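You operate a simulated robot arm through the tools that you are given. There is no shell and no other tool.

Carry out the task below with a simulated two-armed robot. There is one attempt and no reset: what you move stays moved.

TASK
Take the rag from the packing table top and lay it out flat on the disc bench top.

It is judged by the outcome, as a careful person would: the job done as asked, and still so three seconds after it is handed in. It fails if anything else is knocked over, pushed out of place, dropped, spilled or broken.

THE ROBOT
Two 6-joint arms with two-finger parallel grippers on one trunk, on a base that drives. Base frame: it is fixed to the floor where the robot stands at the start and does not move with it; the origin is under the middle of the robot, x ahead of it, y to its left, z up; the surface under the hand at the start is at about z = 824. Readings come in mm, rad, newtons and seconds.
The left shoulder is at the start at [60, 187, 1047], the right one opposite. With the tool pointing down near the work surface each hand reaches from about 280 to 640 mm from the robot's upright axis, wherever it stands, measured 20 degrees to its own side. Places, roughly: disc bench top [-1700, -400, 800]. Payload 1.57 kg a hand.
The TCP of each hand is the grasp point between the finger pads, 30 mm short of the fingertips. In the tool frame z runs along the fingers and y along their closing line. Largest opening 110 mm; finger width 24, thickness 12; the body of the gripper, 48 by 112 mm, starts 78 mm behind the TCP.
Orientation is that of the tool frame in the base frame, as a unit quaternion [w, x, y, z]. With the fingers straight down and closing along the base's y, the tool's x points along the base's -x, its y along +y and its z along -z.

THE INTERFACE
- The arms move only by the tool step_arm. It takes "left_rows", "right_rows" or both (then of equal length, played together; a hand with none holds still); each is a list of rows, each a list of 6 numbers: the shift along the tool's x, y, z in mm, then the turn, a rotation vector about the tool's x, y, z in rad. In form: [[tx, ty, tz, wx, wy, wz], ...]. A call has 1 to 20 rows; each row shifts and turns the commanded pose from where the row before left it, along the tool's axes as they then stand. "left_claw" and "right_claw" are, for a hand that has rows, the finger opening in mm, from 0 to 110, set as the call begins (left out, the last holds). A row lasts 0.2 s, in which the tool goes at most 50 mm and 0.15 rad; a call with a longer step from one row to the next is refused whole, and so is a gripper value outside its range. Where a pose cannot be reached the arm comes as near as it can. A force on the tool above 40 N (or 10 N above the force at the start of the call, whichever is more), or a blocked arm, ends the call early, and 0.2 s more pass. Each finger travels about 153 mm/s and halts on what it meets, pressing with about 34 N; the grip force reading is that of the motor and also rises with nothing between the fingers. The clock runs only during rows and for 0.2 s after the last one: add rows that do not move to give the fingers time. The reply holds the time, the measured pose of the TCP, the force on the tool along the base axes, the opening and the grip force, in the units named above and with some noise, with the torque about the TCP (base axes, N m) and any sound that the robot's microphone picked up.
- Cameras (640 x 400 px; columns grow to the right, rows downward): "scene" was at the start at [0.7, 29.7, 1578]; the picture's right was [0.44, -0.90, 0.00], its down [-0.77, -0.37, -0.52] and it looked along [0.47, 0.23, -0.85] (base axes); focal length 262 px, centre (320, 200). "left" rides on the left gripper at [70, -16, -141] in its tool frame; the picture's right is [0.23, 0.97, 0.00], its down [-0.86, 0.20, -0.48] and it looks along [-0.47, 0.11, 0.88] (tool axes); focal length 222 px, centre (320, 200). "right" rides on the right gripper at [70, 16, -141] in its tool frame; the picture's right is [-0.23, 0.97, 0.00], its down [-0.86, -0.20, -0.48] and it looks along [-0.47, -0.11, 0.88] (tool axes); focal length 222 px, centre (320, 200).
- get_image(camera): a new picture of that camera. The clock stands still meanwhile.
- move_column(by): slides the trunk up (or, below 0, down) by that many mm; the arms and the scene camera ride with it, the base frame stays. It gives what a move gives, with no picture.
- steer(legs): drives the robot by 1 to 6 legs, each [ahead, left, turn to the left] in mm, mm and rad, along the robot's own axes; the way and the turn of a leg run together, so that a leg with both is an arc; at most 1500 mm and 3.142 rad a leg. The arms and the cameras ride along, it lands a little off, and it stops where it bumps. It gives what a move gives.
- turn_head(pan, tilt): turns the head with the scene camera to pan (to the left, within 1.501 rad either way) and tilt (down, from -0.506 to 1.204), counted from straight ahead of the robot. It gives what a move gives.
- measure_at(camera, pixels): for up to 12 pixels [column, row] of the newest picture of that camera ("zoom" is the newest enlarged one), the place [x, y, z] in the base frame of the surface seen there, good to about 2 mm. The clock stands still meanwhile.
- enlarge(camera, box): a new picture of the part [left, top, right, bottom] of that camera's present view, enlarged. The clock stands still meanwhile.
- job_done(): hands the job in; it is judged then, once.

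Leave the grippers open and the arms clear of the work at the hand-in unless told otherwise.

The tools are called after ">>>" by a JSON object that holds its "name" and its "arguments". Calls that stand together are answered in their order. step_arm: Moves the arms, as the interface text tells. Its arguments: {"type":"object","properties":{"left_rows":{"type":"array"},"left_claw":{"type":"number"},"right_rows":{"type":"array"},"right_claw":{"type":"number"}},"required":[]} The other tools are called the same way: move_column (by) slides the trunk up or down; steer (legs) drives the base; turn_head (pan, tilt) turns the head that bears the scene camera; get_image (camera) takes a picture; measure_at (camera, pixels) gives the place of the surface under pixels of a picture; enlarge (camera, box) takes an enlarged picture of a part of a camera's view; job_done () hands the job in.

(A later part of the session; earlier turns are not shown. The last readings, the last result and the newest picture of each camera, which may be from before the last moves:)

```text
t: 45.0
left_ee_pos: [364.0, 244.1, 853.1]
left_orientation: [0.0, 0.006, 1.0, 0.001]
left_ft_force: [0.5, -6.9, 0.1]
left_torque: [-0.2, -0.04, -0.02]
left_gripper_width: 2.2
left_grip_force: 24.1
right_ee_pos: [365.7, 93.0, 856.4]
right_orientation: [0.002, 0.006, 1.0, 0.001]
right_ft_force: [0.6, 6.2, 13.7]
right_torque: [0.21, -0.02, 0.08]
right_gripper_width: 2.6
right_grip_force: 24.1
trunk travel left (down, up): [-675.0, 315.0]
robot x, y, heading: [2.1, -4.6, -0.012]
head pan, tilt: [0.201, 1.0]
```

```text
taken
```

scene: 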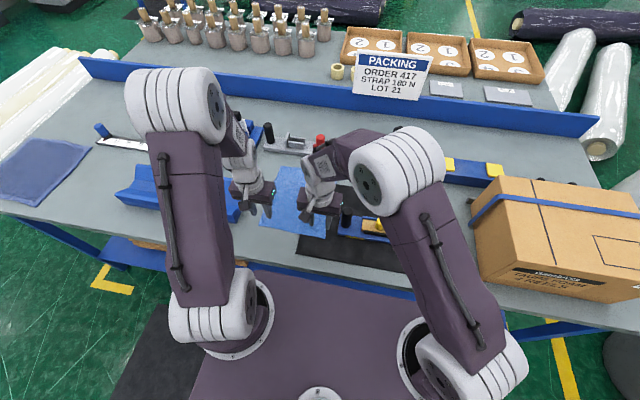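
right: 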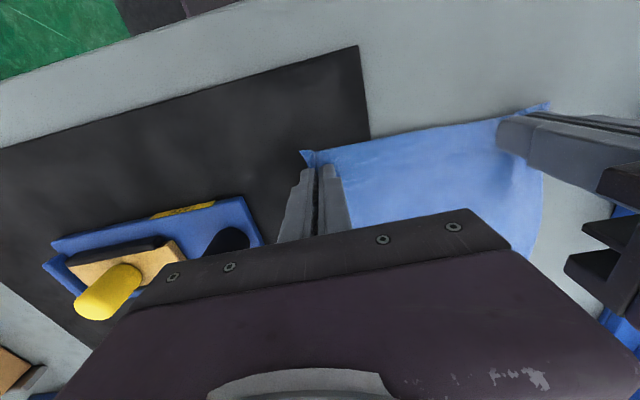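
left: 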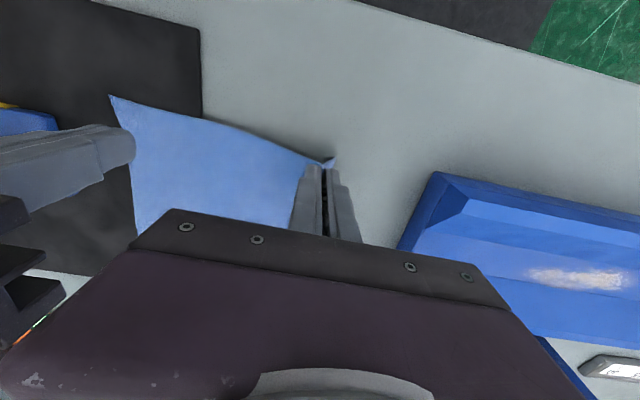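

The right reads 2.6 mm now, so cloth is pinched. The hands pull against each other by ~6 N, so I'll ease them 2 mm each together, then lift both slowly by 275 mm.

>>> {"name": "step_arm", "arguments": {"left_rows": [[0, -2, -5, 0, 0, 0], [0, 0, -15, 0, 0, 0], [0, 0, -15, 0, 0, 0], [0, 0, -20, 0, 0, 0], [0, 0, -20, 0, 0, 0], [0, 0, -20, 0, 0, 0], [0, 0, -20, 0, 0, 0], [0, 0, 0, 0, 0, 0]], "right_rows": [[0, 2, -5, 0, 0, 0], [0, 0, -15, 0, 0, 0], [0, 0, -15, 0, 0, 0], [0, 0, -20, 0, 0, 0], [0, 0, -20, 0, 0, 0], [0, 0, -20, 0, 0, 0], [0, 0, -20, 0, 0, 0], [0, 0, 0, 0, 0, 0]]}}

>>> {"name": "get_image", "arguments": {"camera": "scene"}}

>>> {"name": "get_image", "arguments": {"camera": "right"}}

```text
t: 46.8
left_ee_pos: [366.1, 243.6, 969.0]
left_orientation: [-0.001, 0.006, 1.0, -0.001]
left_ft_force: [0.5, -0.5, -1.6]
left_torque: [-0.01, -0.04, -0.01]
left_gripper_width: 2.2
left_grip_force: 24.0
right_ee_pos: [365.8, 95.1, 969.3]
right_orientation: [-0.001, 0.006, 1.0, 0.0]
right_ft_force: [0.1, 0.9, -0.1]
right_torque: [0.01, -0.01, -0.01]
right_gripper_width: 2.0
right_grip_force: 24.2
trunk travel left (down, up): [-675.0, 315.0]
robot x, y, heading: [1.9, -3.7, -0.016]
head pan, tilt: [0.201, 1.0]
```

```text
taken
```

scene: 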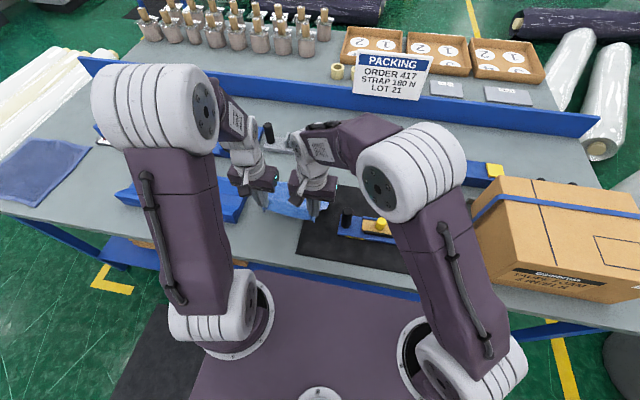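

```text
taken
```

right: 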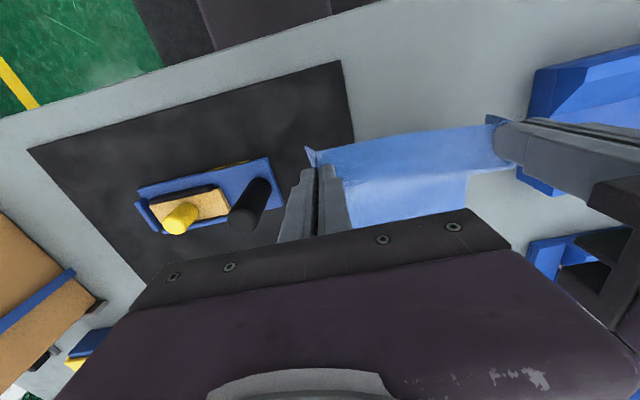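

Both corners are held and the sander is undisturbed. I'll lift a further 190 mm so the cloth hangs free.

>>> {"name": "step_arm", "arguments": {"left_rows": [[0, 0, -20, 0, 0, 0], [0, 0, -20, 0, 0, 0], [0, 0, -20, 0, 0, 0], [0, 0, -20, 0, 0, 0], [0, 0, -20, 0, 0, 0], [0, 0, -20, 0, 0, 0], [0, 0, -20, 0, 0, 0], [0, 0, -20, 0, 0, 0], [0, 0, -15, 0, 0, 0], [0, 0, -15, 0, 0, 0], [0, 0, 0, 0, 0, 0]], "right_rows": [[0, 0, -20, 0, 0, 0], [0, 0, -20, 0, 0, 0], [0, 0, -20, 0, 0, 0], [0, 0, -20, 0, 0, 0], [0, 0, -20, 0, 0, 0], [0, 0, -20, 0, 0, 0], [0, 0, -20, 0, 0, 0], [0, 0, -20, 0, 0, 0], [0, 0, -15, 0, 0, 0], [0, 0, -15, 0, 0, 0], [0, 0, 0, 0, 0, 0]]}}

>>> {"name": "get_image", "arguments": {"camera": "scene"}}

>>> {"name": "get_image", "arguments": {"camera": "left"}}

>>> {"name": "get_image", "arguments": {"camera": "right"}}

```text
t: 49.2
left_ee_pos: [363.6, 241.9, 1159.5]
left_orientation: [0.0, 0.006, 1.0, 0.001]
left_ft_force: [-0.8, -2.4, -0.1]
left_torque: [-0.06, 0.0, 0.0]
left_gripper_width: 2.1
left_grip_force: 23.7
right_ee_pos: [366.4, 94.5, 1159.4]
right_orientation: [0.001, 0.007, 1.0, 0.0]
right_ft_force: [0.1, 1.1, 0.4]
right_torque: [0.0, -0.02, -0.02]
right_gripper_width: 2.2
right_grip_force: 24.0
trunk travel left (down, up): [-675.0, 315.0]
robot x, y, heading: [1.7, -2.4, -0.017]
head pan, tilt: [0.201, 1.0]
```

```text
taken
```

scene: 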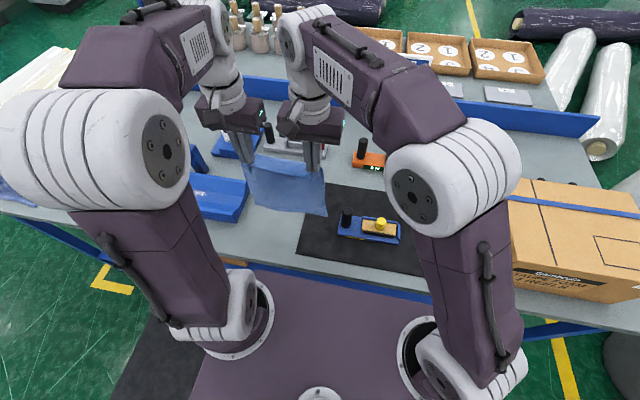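

```text
taken
```

left: 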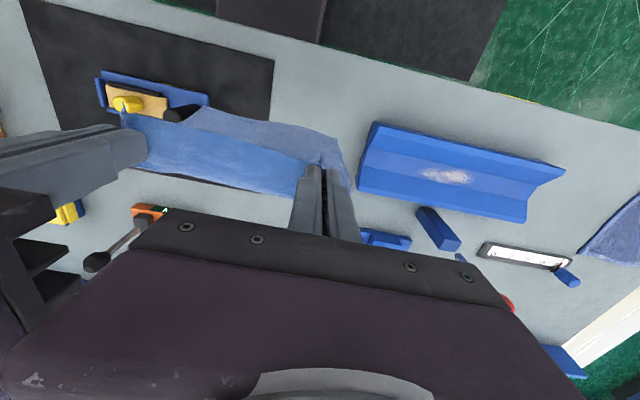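

```text
taken
```

right: 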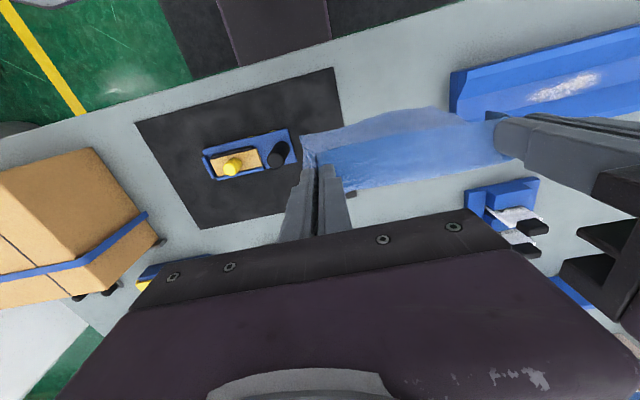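

The cloth hangs freely. I'll raise the trunk 80 mm for clearance, and measure the front edge of my own base plate (245,275), (340,278), (430,300) and the table edge to know the footprint.

>>> {"name": "measure_at", "arguments": {"camera": "scene", "pixels": [[245, 275], [340, 280], [425, 305], [345, 300], [340, 262], [210, 360], [400, 350], [200, 385], [130, 380], [180, 290]]}}

>>> {"name": "move_column", "arguments": {"by": 80}}

```text
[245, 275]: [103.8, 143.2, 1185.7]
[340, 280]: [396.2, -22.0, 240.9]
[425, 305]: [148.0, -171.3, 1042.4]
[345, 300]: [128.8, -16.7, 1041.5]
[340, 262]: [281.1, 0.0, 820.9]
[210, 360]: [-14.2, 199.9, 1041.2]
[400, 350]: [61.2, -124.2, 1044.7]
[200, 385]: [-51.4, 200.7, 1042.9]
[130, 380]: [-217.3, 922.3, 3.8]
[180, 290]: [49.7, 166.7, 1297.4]
```

```text
t: 50.4
left_ee_pos: [364.1, 242.1, 1238.9]
left_orientation: [0.0, 0.006, 1.0, 0.0]
left_ft_force: [-0.5, -0.9, 0.0]
left_torque: [-0.05, 0.02, -0.03]
left_gripper_width: 2.1
left_grip_force: 23.6
right_ee_pos: [367.7, 94.2, 1238.7]
right_orientation: [0.001, 0.006, 1.0, 0.0]
right_ft_force: [0.3, 0.7, -0.1]
right_torque: [0.03, 0.0, -0.01]
right_gripper_width: 2.3
right_grip_force: 24.0
trunk travel left (down, up): [-755.0, 235.0]
robot x, y, heading: [5.7, -1.9, -0.011]
head pan, tilt: [0.201, 1.0]
```

I'll check my base's outline in the left wrist camera: the dark purple plate near the top of the picture.

>>> {"name": "steer", "arguments": {"legs": [[-450, 0, 0]]}}

>>> {"name": "get_image", "arguments": {"camera": "left"}}

>>> {"name": "get_image", "arguments": {"camera": "right"}}

>>> {"name": "get_image", "arguments": {"camera": "scene"}}

```text
t: 53.1
left_ee_pos: [-86.5, 246.7, 1238.2]
left_orientation: [-0.001, 0.008, 1.0, 0.0]
left_ft_force: [0.0, -1.1, -1.0]
left_torque: [-0.05, -0.03, -0.01]
left_gripper_width: 2.2
left_grip_force: 23.5
right_ee_pos: [-84.6, 98.5, 1239.9]
right_orientation: [-0.001, 0.007, 1.0, 0.0]
right_ft_force: [0.0, 1.8, -0.9]
right_torque: [0.01, 0.02, -0.03]
right_gripper_width: 2.1
right_grip_force: 24.3
trunk travel left (down, up): [-755.0, 235.0]
robot x, y, heading: [-449.0, 3.4, -0.013]
head pan, tilt: [0.201, 1.0]
```

```text
taken
```

left: 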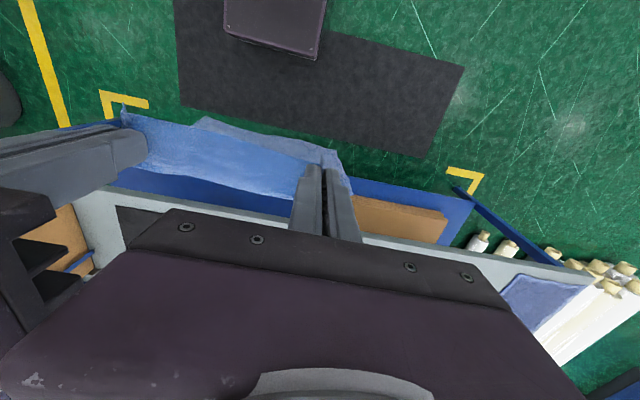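

```text
taken
```

right: 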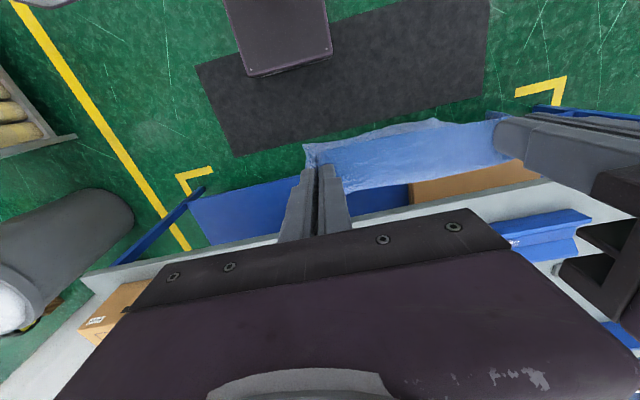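

```text
taken
```

scene: 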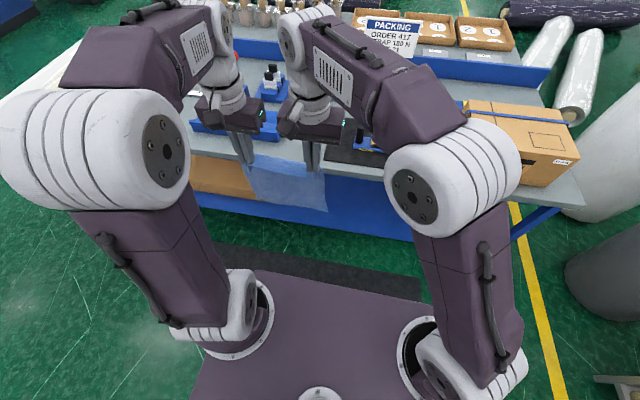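

Measure my base's front corners and the rack/bin nearby in the right camera.

>>> {"name": "measure_at", "arguments": {"camera": "right", "pixels": [[248, 76], [331, 55], [328, 10], [228, 10], [60, 140], [10, 70], [240, 160]]}}

>>> {"name": "measure_at", "arguments": {"camera": "left", "pixels": [[313, 58], [225, 30], [323, 15], [330, 152], [325, 170], [215, 122], [260, 160]]}}

```text
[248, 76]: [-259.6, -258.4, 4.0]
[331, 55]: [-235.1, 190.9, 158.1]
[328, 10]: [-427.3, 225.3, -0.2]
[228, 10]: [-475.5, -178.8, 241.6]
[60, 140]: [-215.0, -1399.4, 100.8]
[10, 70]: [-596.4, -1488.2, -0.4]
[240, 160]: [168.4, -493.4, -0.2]
```

```text
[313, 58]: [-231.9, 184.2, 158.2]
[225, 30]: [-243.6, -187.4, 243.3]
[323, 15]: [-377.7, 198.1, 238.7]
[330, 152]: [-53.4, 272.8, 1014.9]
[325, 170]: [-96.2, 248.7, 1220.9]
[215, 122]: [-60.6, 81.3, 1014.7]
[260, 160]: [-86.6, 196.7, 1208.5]
```

My base is about 430 × 400 mm and the cloth's free edge hangs at z≈1015. I'll turn left to face +y, then strafe and back up to about (-1000,-700), and look at the bench's left end.

>>> {"name": "steer", "arguments": {"legs": [[0, 0, 1.584], [-700, 550, 0]]}}

>>> {"name": "turn_head", "arguments": {"pan": 1.3, "tilt": 0.7}}

>>> {"name": "get_image", "arguments": {"camera": "scene"}}

```text
t: 61.7
left_ee_pos: [-1254.5, -349.0, 1239.5]
left_orientation: [0.0, 0.711, -0.703, 0.0]
left_ft_force: [1.5, 0.2, -0.7]
left_torque: [0.04, -0.05, -0.07]
left_gripper_width: 2.1
left_grip_force: 23.4
right_ee_pos: [-1106.7, -343.1, 1239.5]
right_orientation: [0.0, 0.712, -0.702, 0.0]
right_ft_force: [-1.3, 0.7, -0.8]
right_torque: [0.02, 0.04, -0.01]
right_gripper_width: 2.2
right_grip_force: 23.8
trunk travel left (down, up): [-755.0, 235.0]
robot x, y, heading: [-1004.8, -704.4, 1.59]
head pan, tilt: [0.201, 1.0]
```

```text
t: 63.0
left_ee_pos: [-1255.3, -349.3, 1238.5]
left_orientation: [0.0, 0.711, -0.703, 0.0]
left_ft_force: [2.1, 0.4, -0.7]
left_torque: [0.01, -0.02, -0.02]
left_gripper_width: 1.9
left_grip_force: 23.9
right_ee_pos: [-1107.2, -344.9, 1239.4]
right_orientation: [0.0, 0.711, -0.703, 0.0]
right_ft_force: [-0.7, 0.7, -0.4]
right_torque: [-0.01, 0.04, -0.04]
right_gripper_width: 2.0
right_grip_force: 23.8
trunk travel left (down, up): [-755.0, 235.0]
robot x, y, heading: [-1001.7, -708.8, 1.585]
head pan, tilt: [1.3, 0.7]
```

```text
taken
```

scene: 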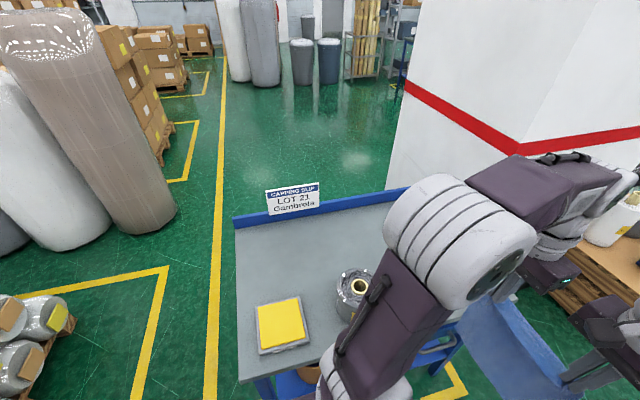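

Measure the pad corners (262,352), (302,297), (307,345), bench left edge, roll 1, sign, tall roll base (160,225), and pallet end (70,320).

>>> {"name": "measure_at", "arguments": {"camera": "scene", "pixels": [[262, 352], [258, 306], [300, 296], [310, 344], [240, 380], [235, 235], [340, 290], [345, 275], [270, 210], [318, 200], [155, 230], [70, 320]]}}

>>> {"name": "enlarge", "arguments": {"camera": "scene", "box": [220, 170, 420, 370]}}

```text
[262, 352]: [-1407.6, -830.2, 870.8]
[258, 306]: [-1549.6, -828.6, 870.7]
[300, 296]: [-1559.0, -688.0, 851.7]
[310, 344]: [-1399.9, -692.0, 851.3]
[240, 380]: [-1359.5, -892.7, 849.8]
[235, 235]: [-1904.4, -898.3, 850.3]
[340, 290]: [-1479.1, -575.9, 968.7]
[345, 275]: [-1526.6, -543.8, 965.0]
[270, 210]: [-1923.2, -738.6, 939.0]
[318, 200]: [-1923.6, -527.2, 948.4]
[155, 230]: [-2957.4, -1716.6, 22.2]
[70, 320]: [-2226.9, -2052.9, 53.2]
```

```text
2.00 times, centred on (320, 270) of scene
```

zoom: 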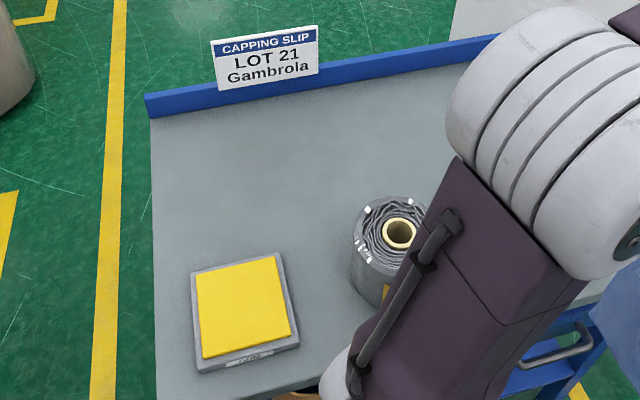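

There's plenty of space. I'll place the rag behind the pad, centred about (-1720,-745), with the pad ending at x -1560 and the back board at -1920. I'll drive around the bench's left front corner to (-1552,-1200) facing +y.

>>> {"name": "steer", "arguments": {"legs": [[-440, 80, -0.014], [-55, 470, 0]]}}

>>> {"name": "turn_head", "arguments": {"pan": 0.4, "tilt": 1.0}}

>>> {"name": "get_image", "arguments": {"camera": "scene"}}

>>> {"name": "get_image", "arguments": {"camera": "left"}}

>>> {"name": "get_image", "arguments": {"camera": "right"}}

```text
t: 68.2
left_ee_pos: [-1795.3, -849.2, 1238.9]
left_orientation: [0.0, -0.707, 0.708, 0.001]
left_ft_force: [1.0, 0.3, 0.3]
left_torque: [0.0, -0.03, -0.07]
left_gripper_width: 2.1
left_grip_force: 23.5
right_ee_pos: [-1646.3, -845.3, 1239.1]
right_orientation: [0.0, -0.707, 0.708, -0.001]
right_ft_force: [-1.7, -0.2, -0.3]
right_torque: [0.04, -0.01, -0.05]
right_gripper_width: 2.3
right_grip_force: 23.5
trunk travel left (down, up): [-755.0, 235.0]
robot x, y, heading: [-1548.8, -1210.8, 1.569]
head pan, tilt: [1.3, 0.7]
```

```text
t: 69.3
left_ee_pos: [-1795.6, -851.0, 1239.3]
left_orientation: [0.0, -0.706, 0.708, 0.0]
left_ft_force: [0.6, 0.0, -0.5]
left_torque: [-0.02, -0.04, -0.04]
left_gripper_width: 2.2
left_grip_force: 23.2
right_ee_pos: [-1647.8, -846.6, 1239.2]
right_orientation: [0.0, -0.707, 0.708, 0.0]
right_ft_force: [-0.7, 0.2, -0.4]
right_torque: [0.01, -0.01, -0.04]
right_gripper_width: 2.2
right_grip_force: 23.9
trunk travel left (down, up): [-755.0, 235.0]
robot x, y, heading: [-1548.2, -1206.8, 1.571]
head pan, tilt: [0.4, 1.0]
```

```text
taken
```

scene: 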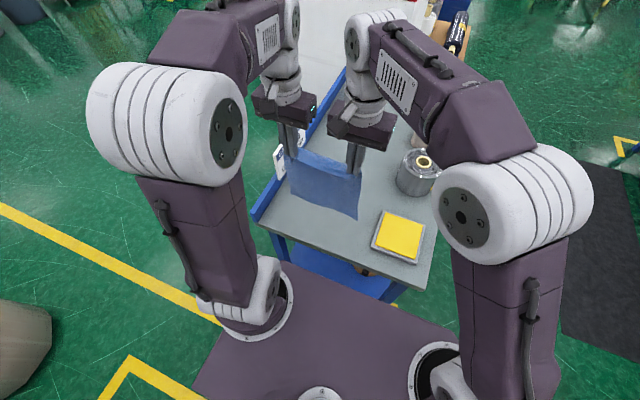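

```text
taken
```

left: 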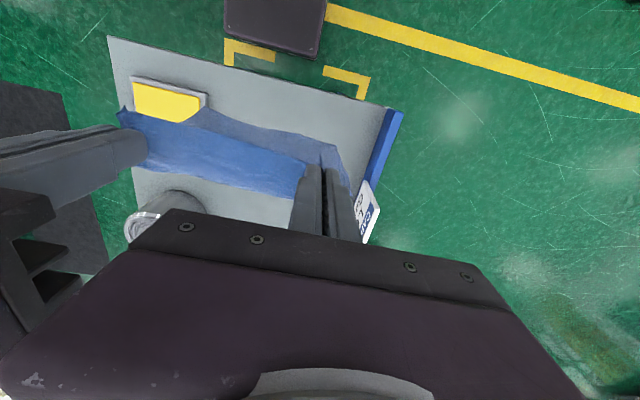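

```text
taken
```

right: 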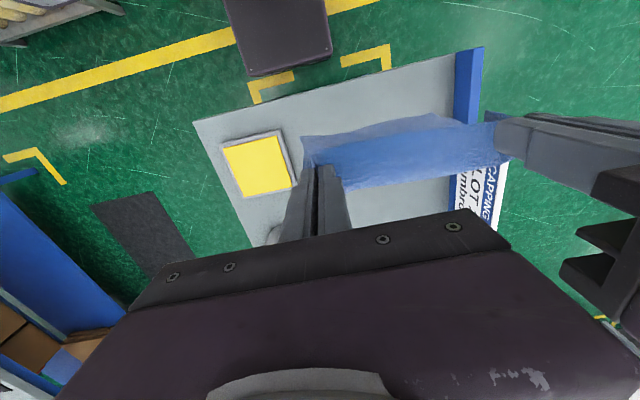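

Hands are at x -1795 and -1647 over the bench, and the pad, sign and rolls are clear. I'll move both hands 200 mm away from me so the free edge will land at about y≈-620.

>>> {"name": "step_arm", "arguments": {"left_rows": [[-15, 0, 0, 0, 0, 0], [-25, 0, 0, 0, 0, 0], [-25, 0, 0, 0, 0, 0], [-25, 0, 0, 0, 0, 0], [-25, 0, 0, 0, 0, 0], [-25, 0, 0, 0, 0, 0], [-25, 0, 0, 0, 0, 0], [-20, 0, 0, 0, 0, 0], [-15, 0, 0, 0, 0, 0], [0, 0, 0, 0, 0, 0]], "right_rows": [[-15, 0, 0, 0, 0, 0], [-25, 0, 0, 0, 0, 0], [-25, 0, 0, 0, 0, 0], [-25, 0, 0, 0, 0, 0], [-25, 0, 0, 0, 0, 0], [-25, 0, 0, 0, 0, 0], [-25, 0, 0, 0, 0, 0], [-20, 0, 0, 0, 0, 0], [-15, 0, 0, 0, 0, 0], [0, 0, 0, 0, 0, 0]]}}

>>> {"name": "move_column", "arguments": {"by": -70}}

>>> {"name": "get_image", "arguments": {"camera": "scene"}}

>>> {"name": "get_image", "arguments": {"camera": "left"}}

```text
t: 70.8
left_ee_pos: [-1787.5, -713.7, 1237.5]
left_orientation: [0.004, -0.704, 0.71, -0.01]
left_ft_force: [22.6, -5.0, -2.3]
left_torque: [-0.2, -0.69, -0.09]
left_gripper_width: 2.4
left_grip_force: 23.5
right_ee_pos: [-1634.2, -744.1, 1222.5]
right_orientation: [0.004, 0.709, -0.705, -0.009]
right_ft_force: [-21.8, 5.2, 1.7]
right_torque: [0.16, 0.72, -0.09]
right_gripper_width: 2.2
right_grip_force: 23.2
right hand out of reach, approached as far as the arm can: row 4, 5, 6, 7
trunk travel left (down, up): [-755.0, 235.0]
robot x, y, heading: [-1543.4, -1209.6, 1.578]
head pan, tilt: [0.4, 1.0]
stopped in row 7 (left hand): the force on the tool passed its limit at 42 N (the readings are from after the stop); the commanded pose is now the measured one
```

```text
t: 71.8
left_ee_pos: [-1789.4, -713.5, 1169.0]
left_orientation: [0.005, -0.705, 0.71, -0.009]
left_ft_force: [29.6, -7.5, -2.8]
left_torque: [-0.23, -0.9, -0.13]
left_gripper_width: 2.3
left_grip_force: 24.2
right_ee_pos: [-1631.9, -744.5, 1152.0]
right_orientation: [0.003, 0.709, -0.705, -0.008]
right_ft_force: [-29.6, 7.7, 3.8]
right_torque: [0.2, 0.98, -0.1]
right_gripper_width: 2.4
right_grip_force: 23.7
trunk travel left (down, up): [-685.0, 305.0]
robot x, y, heading: [-1547.0, -1211.5, 1.569]
head pan, tilt: [0.4, 1.0]
```

```text
taken
```

scene: 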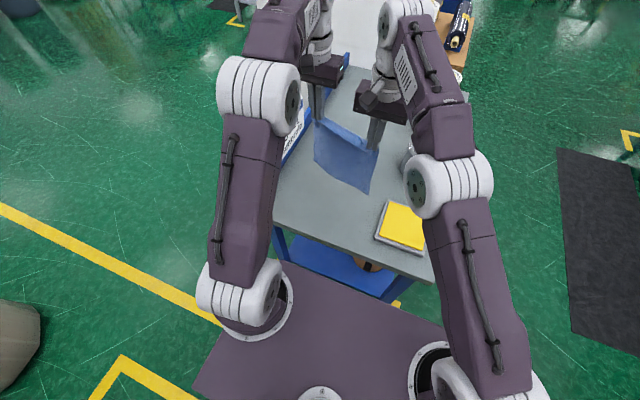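

```text
taken
```

left: 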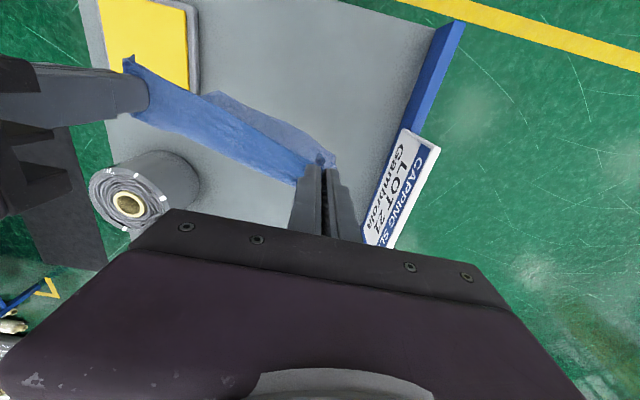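

The right arm reached its limit crossing over to its far side, and the hands pulled on the cloth (~30 N). I'll bring the left hand back level with the right (31 mm back, 17 mm down, 10 mm inward) to relax it.

>>> {"name": "step_arm", "arguments": {"left_rows": [[8, -5, 4, 0, 0, 0], [8, -3, 4, 0, 0, 0], [8, -2, 4, 0, 0, 0], [7, 0, 5, 0, 0, 0], [0, 0, 0, 0, 0, 0]], "right_rows": [[0, 0, 0, 0, 0, 0], [0, 0, 0, 0, 0, 0], [0, 0, 0, 0, 0, 0], [0, 0, 0, 0, 0, 0], [0, 0, 0, 0, 0, 0]]}}

>>> {"name": "get_image", "arguments": {"camera": "left"}}

>>> {"name": "get_image", "arguments": {"camera": "right"}}

```text
t: 73.0
left_ee_pos: [-1781.1, -745.2, 1152.5]
left_orientation: [0.002, -0.705, 0.71, -0.006]
left_ft_force: [4.0, -0.5, 0.1]
left_torque: [-0.02, -0.1, -0.01]
left_gripper_width: 2.2
left_grip_force: 23.8
right_ee_pos: [-1630.2, -744.5, 1152.9]
right_orientation: [0.003, 0.708, -0.706, -0.006]
right_ft_force: [-2.7, 0.8, 0.3]
right_torque: [0.02, 0.08, 0.01]
right_gripper_width: 2.3
right_grip_force: 23.5
trunk travel left (down, up): [-685.0, 305.0]
robot x, y, heading: [-1544.4, -1215.1, 1.569]
head pan, tilt: [0.4, 1.0]
```

```text
taken
```

left: 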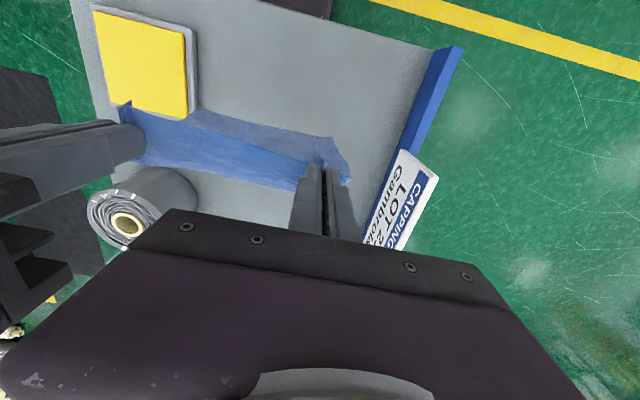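

```text
taken
```

right: 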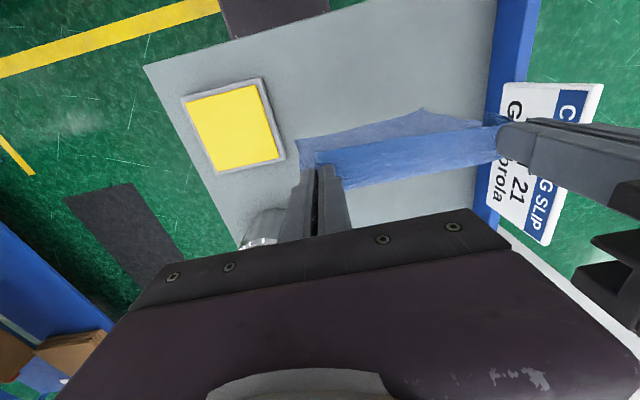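

Relaxed now, and both pinches still hold. Next: raise the trunk 140 mm, pull both hands back 100 mm, and shift them 150 mm to my right. Then I'll strafe the base 150 mm left, so the hands work in front of me rather than off to one side.

>>> {"name": "move_column", "arguments": {"by": 140}}

>>> {"name": "step_arm", "arguments": {"left_rows": [[15, 0, 0, 0, 0, 0], [20, -5, 0, 0, 0, 0], [20, -20, 0, 0, 0, 0], [20, -20, 0, 0, 0, 0], [15, -20, 0, 0, 0, 0], [10, -25, 0, 0, 0, 0], [0, -25, 0, 0, 0, 0], [0, -20, 0, 0, 0, 0], [0, -15, 0, 0, 0, 0], [0, 0, 0, 0, 0, 0]], "right_rows": [[15, 0, 0, 0, 0, 0], [20, -5, 0, 0, 0, 0], [20, -20, 0, 0, 0, 0], [20, -20, 0, 0, 0, 0], [15, -20, 0, 0, 0, 0], [10, -25, 0, 0, 0, 0], [0, -25, 0, 0, 0, 0], [0, -20, 0, 0, 0, 0], [0, -15, 0, 0, 0, 0], [0, 0, 0, 0, 0, 0]]}}

>>> {"name": "get_image", "arguments": {"camera": "scene"}}

```text
t: 74.7
left_ee_pos: [-1781.8, -745.6, 1292.2]
left_orientation: [0.002, -0.705, 0.709, -0.007]
left_ft_force: [2.9, -0.8, -0.3]
left_torque: [-0.01, -0.1, -0.02]
left_gripper_width: 1.9
left_grip_force: 23.8
right_ee_pos: [-1629.7, -745.3, 1291.1]
right_orientation: [0.003, 0.709, -0.705, -0.006]
right_ft_force: [-2.1, 0.4, -0.5]
right_torque: [-0.02, 0.07, -0.01]
right_gripper_width: 2.2
right_grip_force: 23.6
trunk travel left (down, up): [-825.0, 165.0]
robot x, y, heading: [-1543.0, -1209.9, 1.569]
head pan, tilt: [0.4, 1.0]
```

```text
t: 76.9
left_ee_pos: [-1630.3, -846.7, 1297.0]
left_orientation: [0.002, -0.705, 0.71, -0.007]
left_ft_force: [4.8, -0.6, 0.6]
left_torque: [0.02, -0.13, -0.04]
left_gripper_width: 2.1
left_grip_force: 23.7
right_ee_pos: [-1480.2, -843.3, 1289.0]
right_orientation: [0.002, 0.709, -0.705, -0.006]
right_ft_force: [-4.6, -0.4, 0.4]
right_torque: [-0.02, 0.09, -0.04]
right_gripper_width: 2.2
right_grip_force: 24.3
trunk travel left (down, up): [-825.0, 165.0]
robot x, y, heading: [-1546.0, -1212.3, 1.567]
head pan, tilt: [0.4, 1.0]
```

```text
taken
```

scene: 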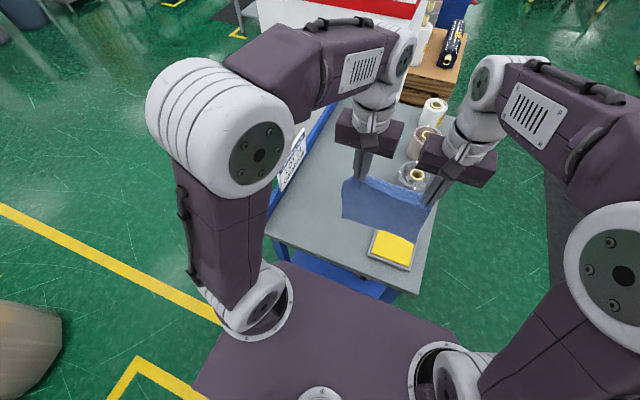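

Cloth is still held. Now strafe the base 165 mm left.

>>> {"name": "steer", "arguments": {"legs": [[0, 165, 0.004]]}}

>>> {"name": "get_image", "arguments": {"camera": "scene"}}

>>> {"name": "get_image", "arguments": {"camera": "right"}}

```text
t: 78.4
left_ee_pos: [-1794.6, -846.5, 1296.1]
left_orientation: [0.002, -0.706, 0.708, -0.006]
left_ft_force: [4.8, -1.1, -0.3]
left_torque: [0.02, -0.11, -0.04]
left_gripper_width: 2.2
left_grip_force: 23.5
right_ee_pos: [-1643.0, -843.9, 1289.9]
right_orientation: [0.003, 0.71, -0.704, -0.008]
right_ft_force: [-3.6, 0.5, 0.8]
right_torque: [0.0, 0.16, -0.01]
right_gripper_width: 2.2
right_grip_force: 23.5
trunk travel left (down, up): [-825.0, 165.0]
robot x, y, heading: [-1712.9, -1207.2, 1.573]
head pan, tilt: [0.4, 1.0]
```

```text
taken
```

scene: 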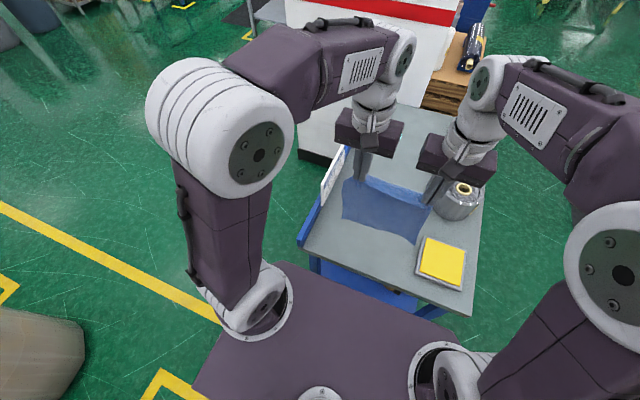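

```text
taken
```

right: 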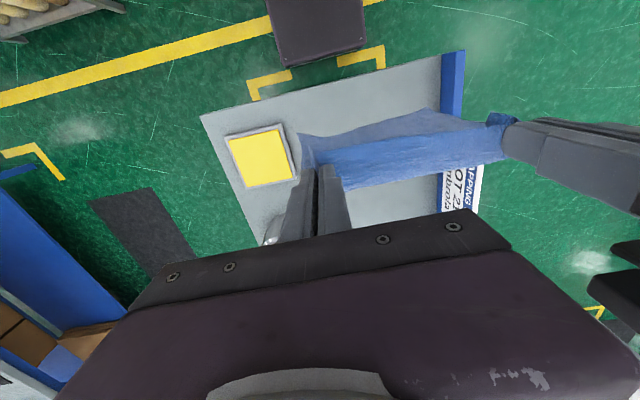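

Now aligned in front. I'll move both hands forward 190 mm while descending 120 mm, easing tension by 1 mm each and levelling the hands.

>>> {"name": "step_arm", "arguments": {"left_rows": [[-10, -1, 9, 0, 0, 0], [-20, 0, 15, 0, 0, 0], [-20, 0, 15, 0, 0, 0], [-20, 0, 15, 0, 0, 0], [-20, 0, 15, 0, 0, 0], [-20, 0, 12, 0, 0, 0], [-20, 0, 12, 0, 0, 0], [-20, 0, 12, 0, 0, 0], [-20, 0, 12, 0, 0, 0], [-20, 0, 7, 0, 0, 0], [0, 0, 0, 0, 0, 0]], "right_rows": [[-10, 1, 5, 0, 0, 0], [-20, 0, 14, 0, 0, 0], [-20, 0, 14, 0, 0, 0], [-20, 0, 14, 0, 0, 0], [-20, 0, 14, 0, 0, 0], [-20, 0, 12, 0, 0, 0], [-20, 0, 12, 0, 0, 0], [-20, 0, 12, 0, 0, 0], [-20, 0, 12, 0, 0, 0], [-20, 0, 7, 0, 0, 0], [0, 0, 0, 0, 0, 0]]}}

>>> {"name": "get_image", "arguments": {"camera": "left"}}

>>> {"name": "get_image", "arguments": {"camera": "right"}}

>>> {"name": "get_image", "arguments": {"camera": "scene"}}

```text
t: 80.8
left_ee_pos: [-1796.2, -659.5, 1169.0]
left_orientation: [0.003, -0.706, 0.709, -0.006]
left_ft_force: [-0.5, 0.3, -0.6]
left_torque: [0.01, 0.01, 0.0]
left_gripper_width: 2.0
left_grip_force: 23.8
right_ee_pos: [-1651.7, -653.0, 1174.4]
right_orientation: [0.003, 0.709, -0.705, -0.007]
right_ft_force: [0.3, -0.1, -1.1]
right_torque: [0.04, -0.01, -0.04]
right_gripper_width: 2.2
right_grip_force: 23.9
trunk travel left (down, up): [-825.0, 165.0]
robot x, y, heading: [-1712.2, -1213.6, 1.575]
head pan, tilt: [0.4, 1.0]
```

```text
taken
```

left: 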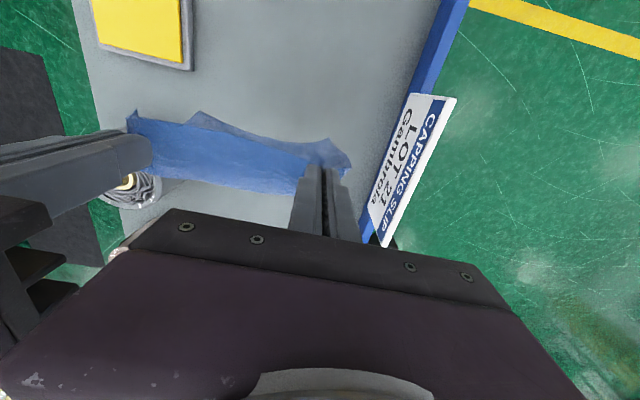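

```text
taken
```

right: 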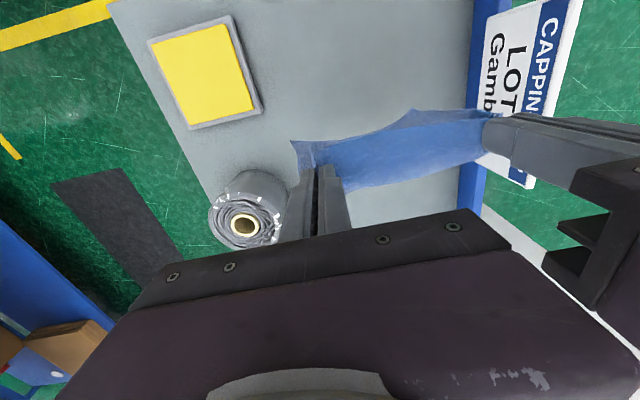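

```text
taken
```

scene: 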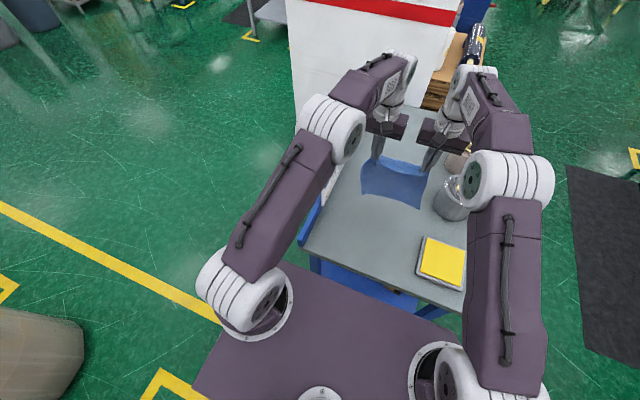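

I'll measure the free bottom edge: scene (365,193), (418,206), (390,198), and left-camera points.

>>> {"name": "measure_at", "arguments": {"camera": "scene", "pixels": [[366, 191], [390, 195], [416, 205], [375, 165], [420, 180], [395, 170]]}}

>>> {"name": "enlarge", "arguments": {"camera": "scene", "box": [330, 110, 470, 230]}}

```text
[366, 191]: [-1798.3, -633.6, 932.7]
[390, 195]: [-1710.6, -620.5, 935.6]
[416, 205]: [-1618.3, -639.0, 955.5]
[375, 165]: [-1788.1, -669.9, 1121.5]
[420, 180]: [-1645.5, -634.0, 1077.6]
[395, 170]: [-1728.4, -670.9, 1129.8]
```

```text
3.33 times, centred on (400, 170) of scene
```

zoom: 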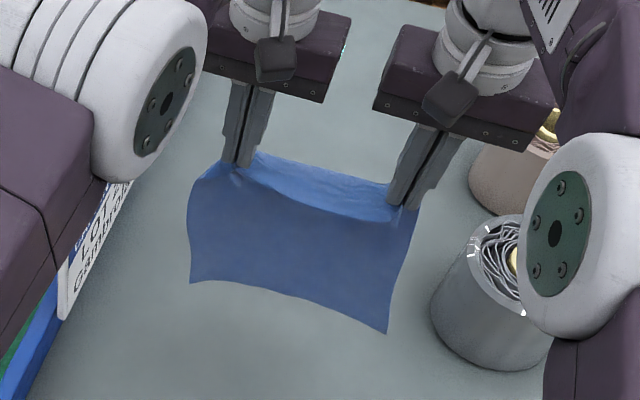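

The cloth hangs well, with its free edge at z≈935, y≈-630. To leave margin from the bench's near end (y -895), I'll nudge the base 40 mm forward (≈65 mm clearance remains), then lower so the free edge just touches.

>>> {"name": "steer", "arguments": {"legs": [[40, 0, -0.004]]}}

>>> {"name": "step_arm", "arguments": {"left_rows": [[0, 1, 10, 0, 0, 0], [0, 1, 15, 0, 0, 0], [0, 0, 15, 0, 0, 0], [0, 0, 15, 0, 0, 0], [0, 0, 12, 0, 0, 0], [0, 0, 0, 0, 0, 0]], "right_rows": [[0, -1, 13, 0, 0, 0], [3, -1, 17, 0, 0, 0], [3, 0, 15, 0, 0, 0], [0, 0, 15, 0, 0, 0], [0, 0, 12, 0, 0, 0], [0, 0, 0, 0, 0, 0]]}}

>>> {"name": "enlarge", "arguments": {"camera": "scene", "box": [330, 110, 470, 230]}}

>>> {"name": "get_image", "arguments": {"camera": "right"}}

```text
t: 81.6
left_ee_pos: [-1793.6, -626.0, 1174.4]
left_orientation: [0.005, -0.705, 0.709, -0.004]
left_ft_force: [0.3, -0.9, -0.3]
left_torque: [0.05, 0.01, 0.01]
left_gripper_width: 2.3
left_grip_force: 23.7
right_ee_pos: [-1650.2, -620.0, 1178.5]
right_orientation: [0.001, 0.709, -0.705, -0.008]
right_ft_force: [-0.4, -0.9, -0.2]
right_torque: [0.09, -0.02, 0.0]
right_gripper_width: 2.1
right_grip_force: 23.6
trunk travel left (down, up): [-825.0, 165.0]
robot x, y, heading: [-1715.3, -1169.2, 1.573]
head pan, tilt: [0.4, 1.0]
```

```text
t: 83.0
left_ee_pos: [-1793.2, -617.7, 1103.8]
left_orientation: [0.002, -0.705, 0.709, -0.006]
left_ft_force: [-0.9, -0.9, 0.3]
left_torque: [0.0, 0.02, -0.03]
left_gripper_width: 2.0
left_grip_force: 23.5
right_ee_pos: [-1650.4, -618.9, 1101.2]
right_orientation: [0.002, 0.709, -0.705, -0.005]
right_ft_force: [-0.5, 0.3, -0.4]
right_torque: [0.0, -0.02, 0.0]
right_gripper_width: 2.2
right_grip_force: 23.2
trunk travel left (down, up): [-825.0, 165.0]
robot x, y, heading: [-1714.0, -1172.5, 1.572]
head pan, tilt: [0.4, 1.0]
```

```text
3.33 times, centred on (400, 170) of scene
```

zoom: 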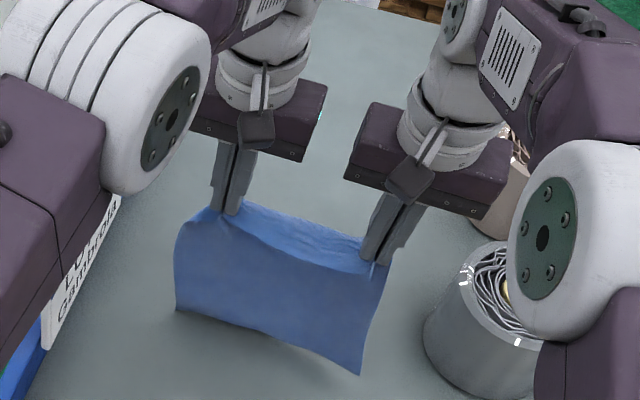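

```text
taken
```

right: 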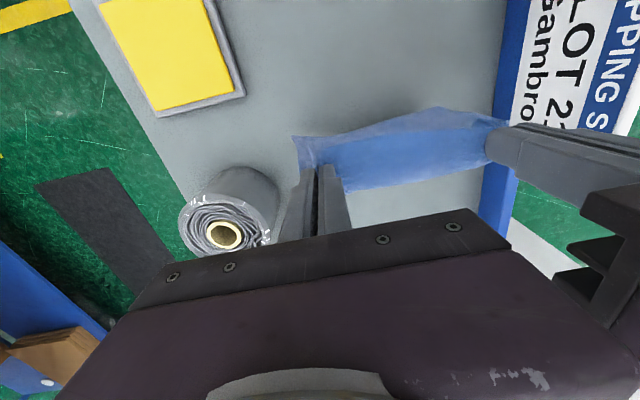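

Check where the free edge is now (zoom points along the bottom edge).

>>> {"name": "measure_at", "arguments": {"camera": "zoom", "pixels": [[180, 305], [265, 330], [355, 368], [230, 240], [310, 265], [360, 300], [185, 240], [380, 275]]}}

```text
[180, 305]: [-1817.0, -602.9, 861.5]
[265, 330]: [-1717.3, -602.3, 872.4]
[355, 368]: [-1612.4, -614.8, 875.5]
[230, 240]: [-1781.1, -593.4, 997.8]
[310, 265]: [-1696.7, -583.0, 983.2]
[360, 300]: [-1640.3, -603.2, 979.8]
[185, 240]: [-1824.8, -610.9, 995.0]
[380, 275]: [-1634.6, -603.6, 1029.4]
```

The cloth bulges slightly outward, with the free edge ~15 mm above the bench. I'll lower until it touches while drawing the hands back toward me, so the free edge trails outward.

>>> {"name": "step_arm", "arguments": {"left_rows": [[0, 0, 10, 0, 0, 0], [3, 1, 10, 0, 0, 0], [10, 0, 6, 0, 0, 0], [12, 0, 3, 0, 0, 0], [12, 0, 3, 0, 0, 0], [12, 0, 3, 0, 0, 0], [12, 0, 3, 0, 0, 0], [0, 0, 0, 0, 0, 0]], "right_rows": [[0, 0, 10, 0, 0, 0], [3, -1, 10, 0, 0, 0], [10, 0, 6, 0, 0, 0], [12, 0, 3, 0, 0, 0], [12, 0, 3, 0, 0, 0], [12, 0, 3, 0, 0, 0], [12, 0, 3, 0, 0, 0], [0, 0, 0, 0, 0, 0]]}}

>>> {"name": "enlarge", "arguments": {"camera": "scene", "box": [330, 110, 470, 230]}}

>>> {"name": "get_image", "arguments": {"camera": "left"}}

```text
t: 84.8
left_ee_pos: [-1794.9, -679.4, 1065.2]
left_orientation: [0.002, -0.704, 0.71, -0.007]
left_ft_force: [0.7, -0.2, -0.8]
left_torque: [0.0, 0.0, -0.02]
left_gripper_width: 2.0
left_grip_force: 23.4
right_ee_pos: [-1648.7, -677.0, 1062.9]
right_orientation: [0.003, 0.709, -0.705, -0.006]
right_ft_force: [-0.2, -0.5, 0.0]
right_torque: [-0.03, -0.05, 0.03]
right_gripper_width: 2.2
right_grip_force: 24.2
trunk travel left (down, up): [-825.0, 165.0]
robot x, y, heading: [-1715.4, -1167.9, 1.573]
head pan, tilt: [0.4, 1.0]
```

```text
3.33 times, centred on (400, 170) of scene
```

zoom: 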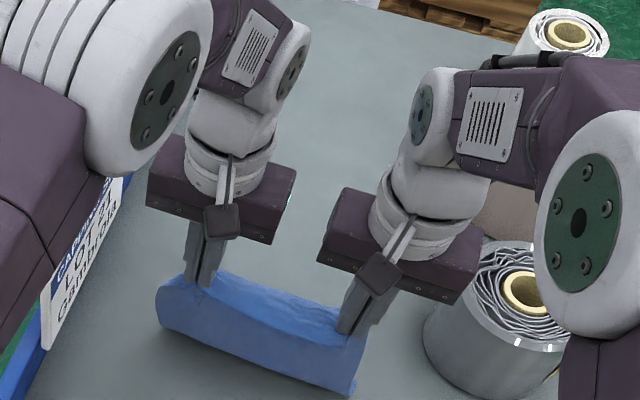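

```text
taken
```

left: 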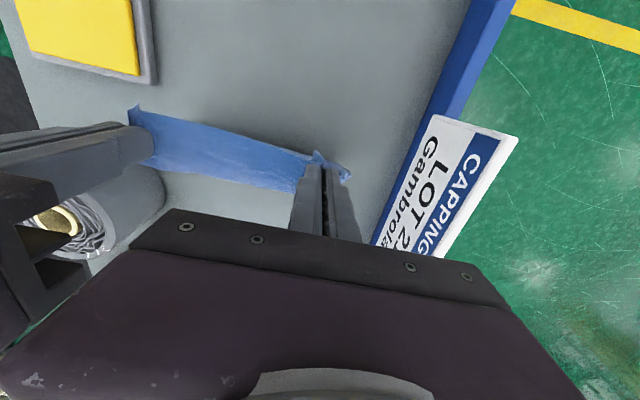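

Measure the bottom edge again.

>>> {"name": "measure_at", "arguments": {"camera": "zoom", "pixels": [[165, 318], [255, 355], [345, 385], [220, 300], [300, 325], [345, 355], [180, 290], [130, 340], [250, 380]]}}

>>> {"name": "get_image", "arguments": {"camera": "right"}}

```text
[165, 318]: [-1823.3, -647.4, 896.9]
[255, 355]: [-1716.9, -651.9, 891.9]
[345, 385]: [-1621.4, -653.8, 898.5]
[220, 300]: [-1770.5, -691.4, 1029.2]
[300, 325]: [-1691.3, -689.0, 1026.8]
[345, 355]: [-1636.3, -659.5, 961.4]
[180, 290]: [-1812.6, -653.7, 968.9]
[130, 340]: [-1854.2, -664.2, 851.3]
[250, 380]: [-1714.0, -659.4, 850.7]
```

```text
taken
```

right: 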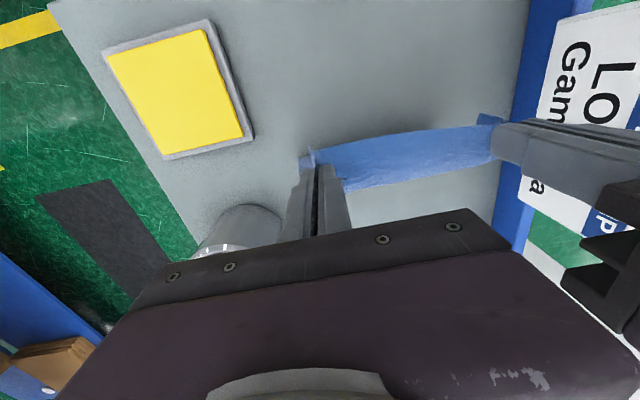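

The lower part trails outward to the bench as intended. I'll draw the hands back further along an arc, checking partway.

>>> {"name": "step_arm", "arguments": {"left_rows": [[12, 1, 1, 0, 0, 0], [14, 0, 1, 0, 0, 0], [14, 0, 2, 0, 0, 0], [12, 0, 5, 0, 0, 0], [13, 0, 11, 0, 0, 0], [12, 0, 12, 0, 0, 0], [12, 0, 15, 0, 0, 0], [11, 0, 15, 0, 0, 0], [0, 0, 0, 0, 0, 0]], "right_rows": [[12, -1, 1, 0, 0, 0], [14, 0, 1, 0, 0, 0], [14, 0, 2, 0, 0, 0], [12, 0, 5, 0, 0, 0], [13, 0, 11, 0, 0, 0], [12, 0, 12, 0, 0, 0], [12, 0, 15, 0, 0, 0], [11, 0, 15, 0, 0, 0], [0, 0, 0, 0, 0, 0]]}}

>>> {"name": "get_image", "arguments": {"camera": "scene"}}

>>> {"name": "enlarge", "arguments": {"camera": "scene", "box": [320, 140, 480, 270]}}

>>> {"name": "get_image", "arguments": {"camera": "left"}}

>>> {"name": "get_image", "arguments": {"camera": "right"}}

```text
t: 86.8
left_ee_pos: [-1794.6, -781.0, 1002.6]
left_orientation: [0.003, -0.705, 0.709, -0.006]
left_ft_force: [0.0, -0.5, -0.6]
left_torque: [0.0, -0.04, -0.02]
left_gripper_width: 2.1
left_grip_force: 24.1
right_ee_pos: [-1646.6, -780.7, 1001.7]
right_orientation: [0.002, 0.709, -0.705, -0.006]
right_ft_force: [-0.1, 0.0, 0.1]
right_torque: [0.0, 0.0, 0.01]
right_gripper_width: 2.1
right_grip_force: 24.3
trunk travel left (down, up): [-825.0, 165.0]
robot x, y, heading: [-1711.9, -1170.7, 1.566]
head pan, tilt: [0.4, 1.0]
```

```text
taken
```

scene: 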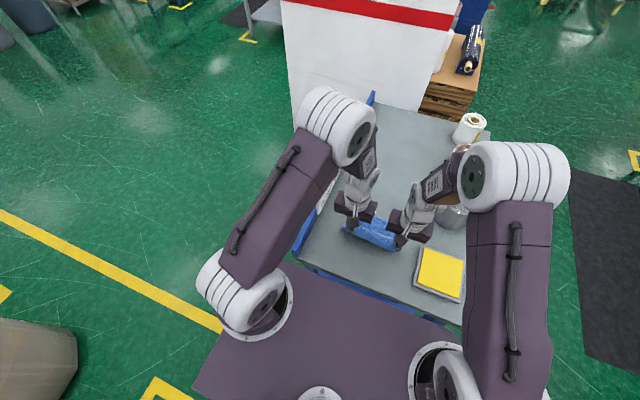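

```text
3.08 times, centred on (400, 205) of scene
```

zoom: 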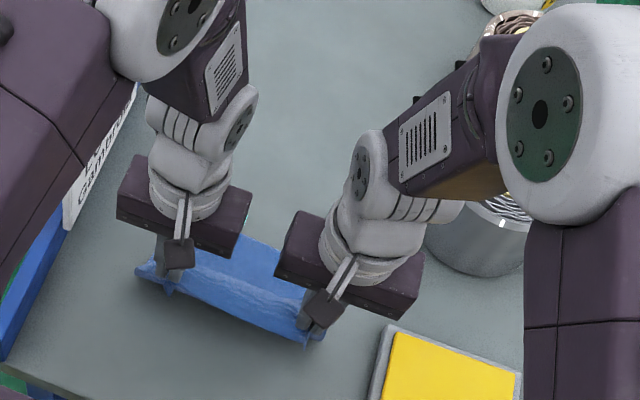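

```text
taken
```

left: 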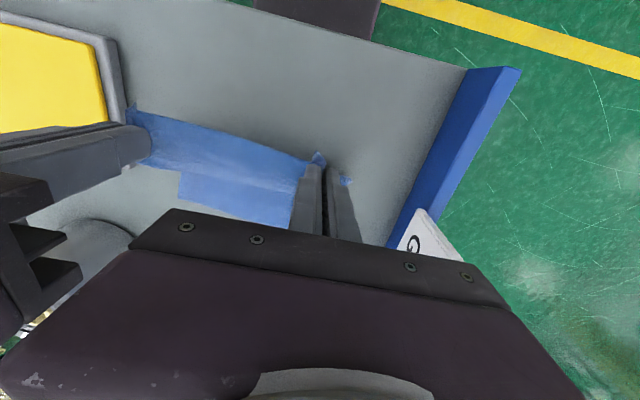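

```text
taken
```

right: 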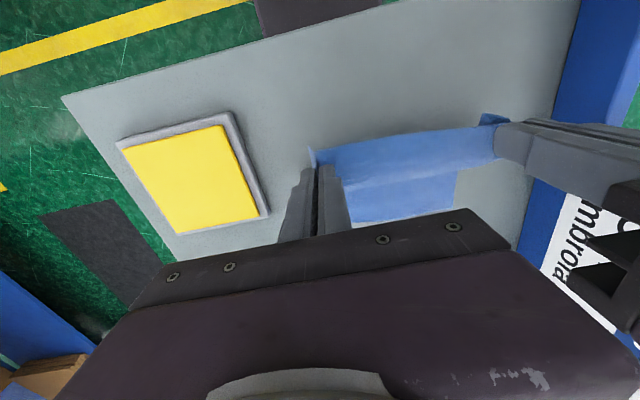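

The cloth now trails outward with its lower part on the bench. I'll measure its visible edges and the pad's nearness.

>>> {"name": "measure_at", "arguments": {"camera": "left", "pixels": [[182, 175], [181, 198], [240, 200], [230, 165], [150, 150], [318, 158]]}}

>>> {"name": "measure_at", "arguments": {"camera": "right", "pixels": [[453, 175], [450, 205], [400, 210], [400, 170], [340, 150], [490, 120]]}}

```text
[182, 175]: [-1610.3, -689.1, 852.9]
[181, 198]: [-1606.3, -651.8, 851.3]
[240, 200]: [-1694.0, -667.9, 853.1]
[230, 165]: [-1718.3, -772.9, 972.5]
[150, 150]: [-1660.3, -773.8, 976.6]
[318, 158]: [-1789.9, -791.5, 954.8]
```

```text
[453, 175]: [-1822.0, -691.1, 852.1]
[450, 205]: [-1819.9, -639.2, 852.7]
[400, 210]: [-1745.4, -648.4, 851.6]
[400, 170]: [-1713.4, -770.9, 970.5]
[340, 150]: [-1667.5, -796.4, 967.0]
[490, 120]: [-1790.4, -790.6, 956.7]
```

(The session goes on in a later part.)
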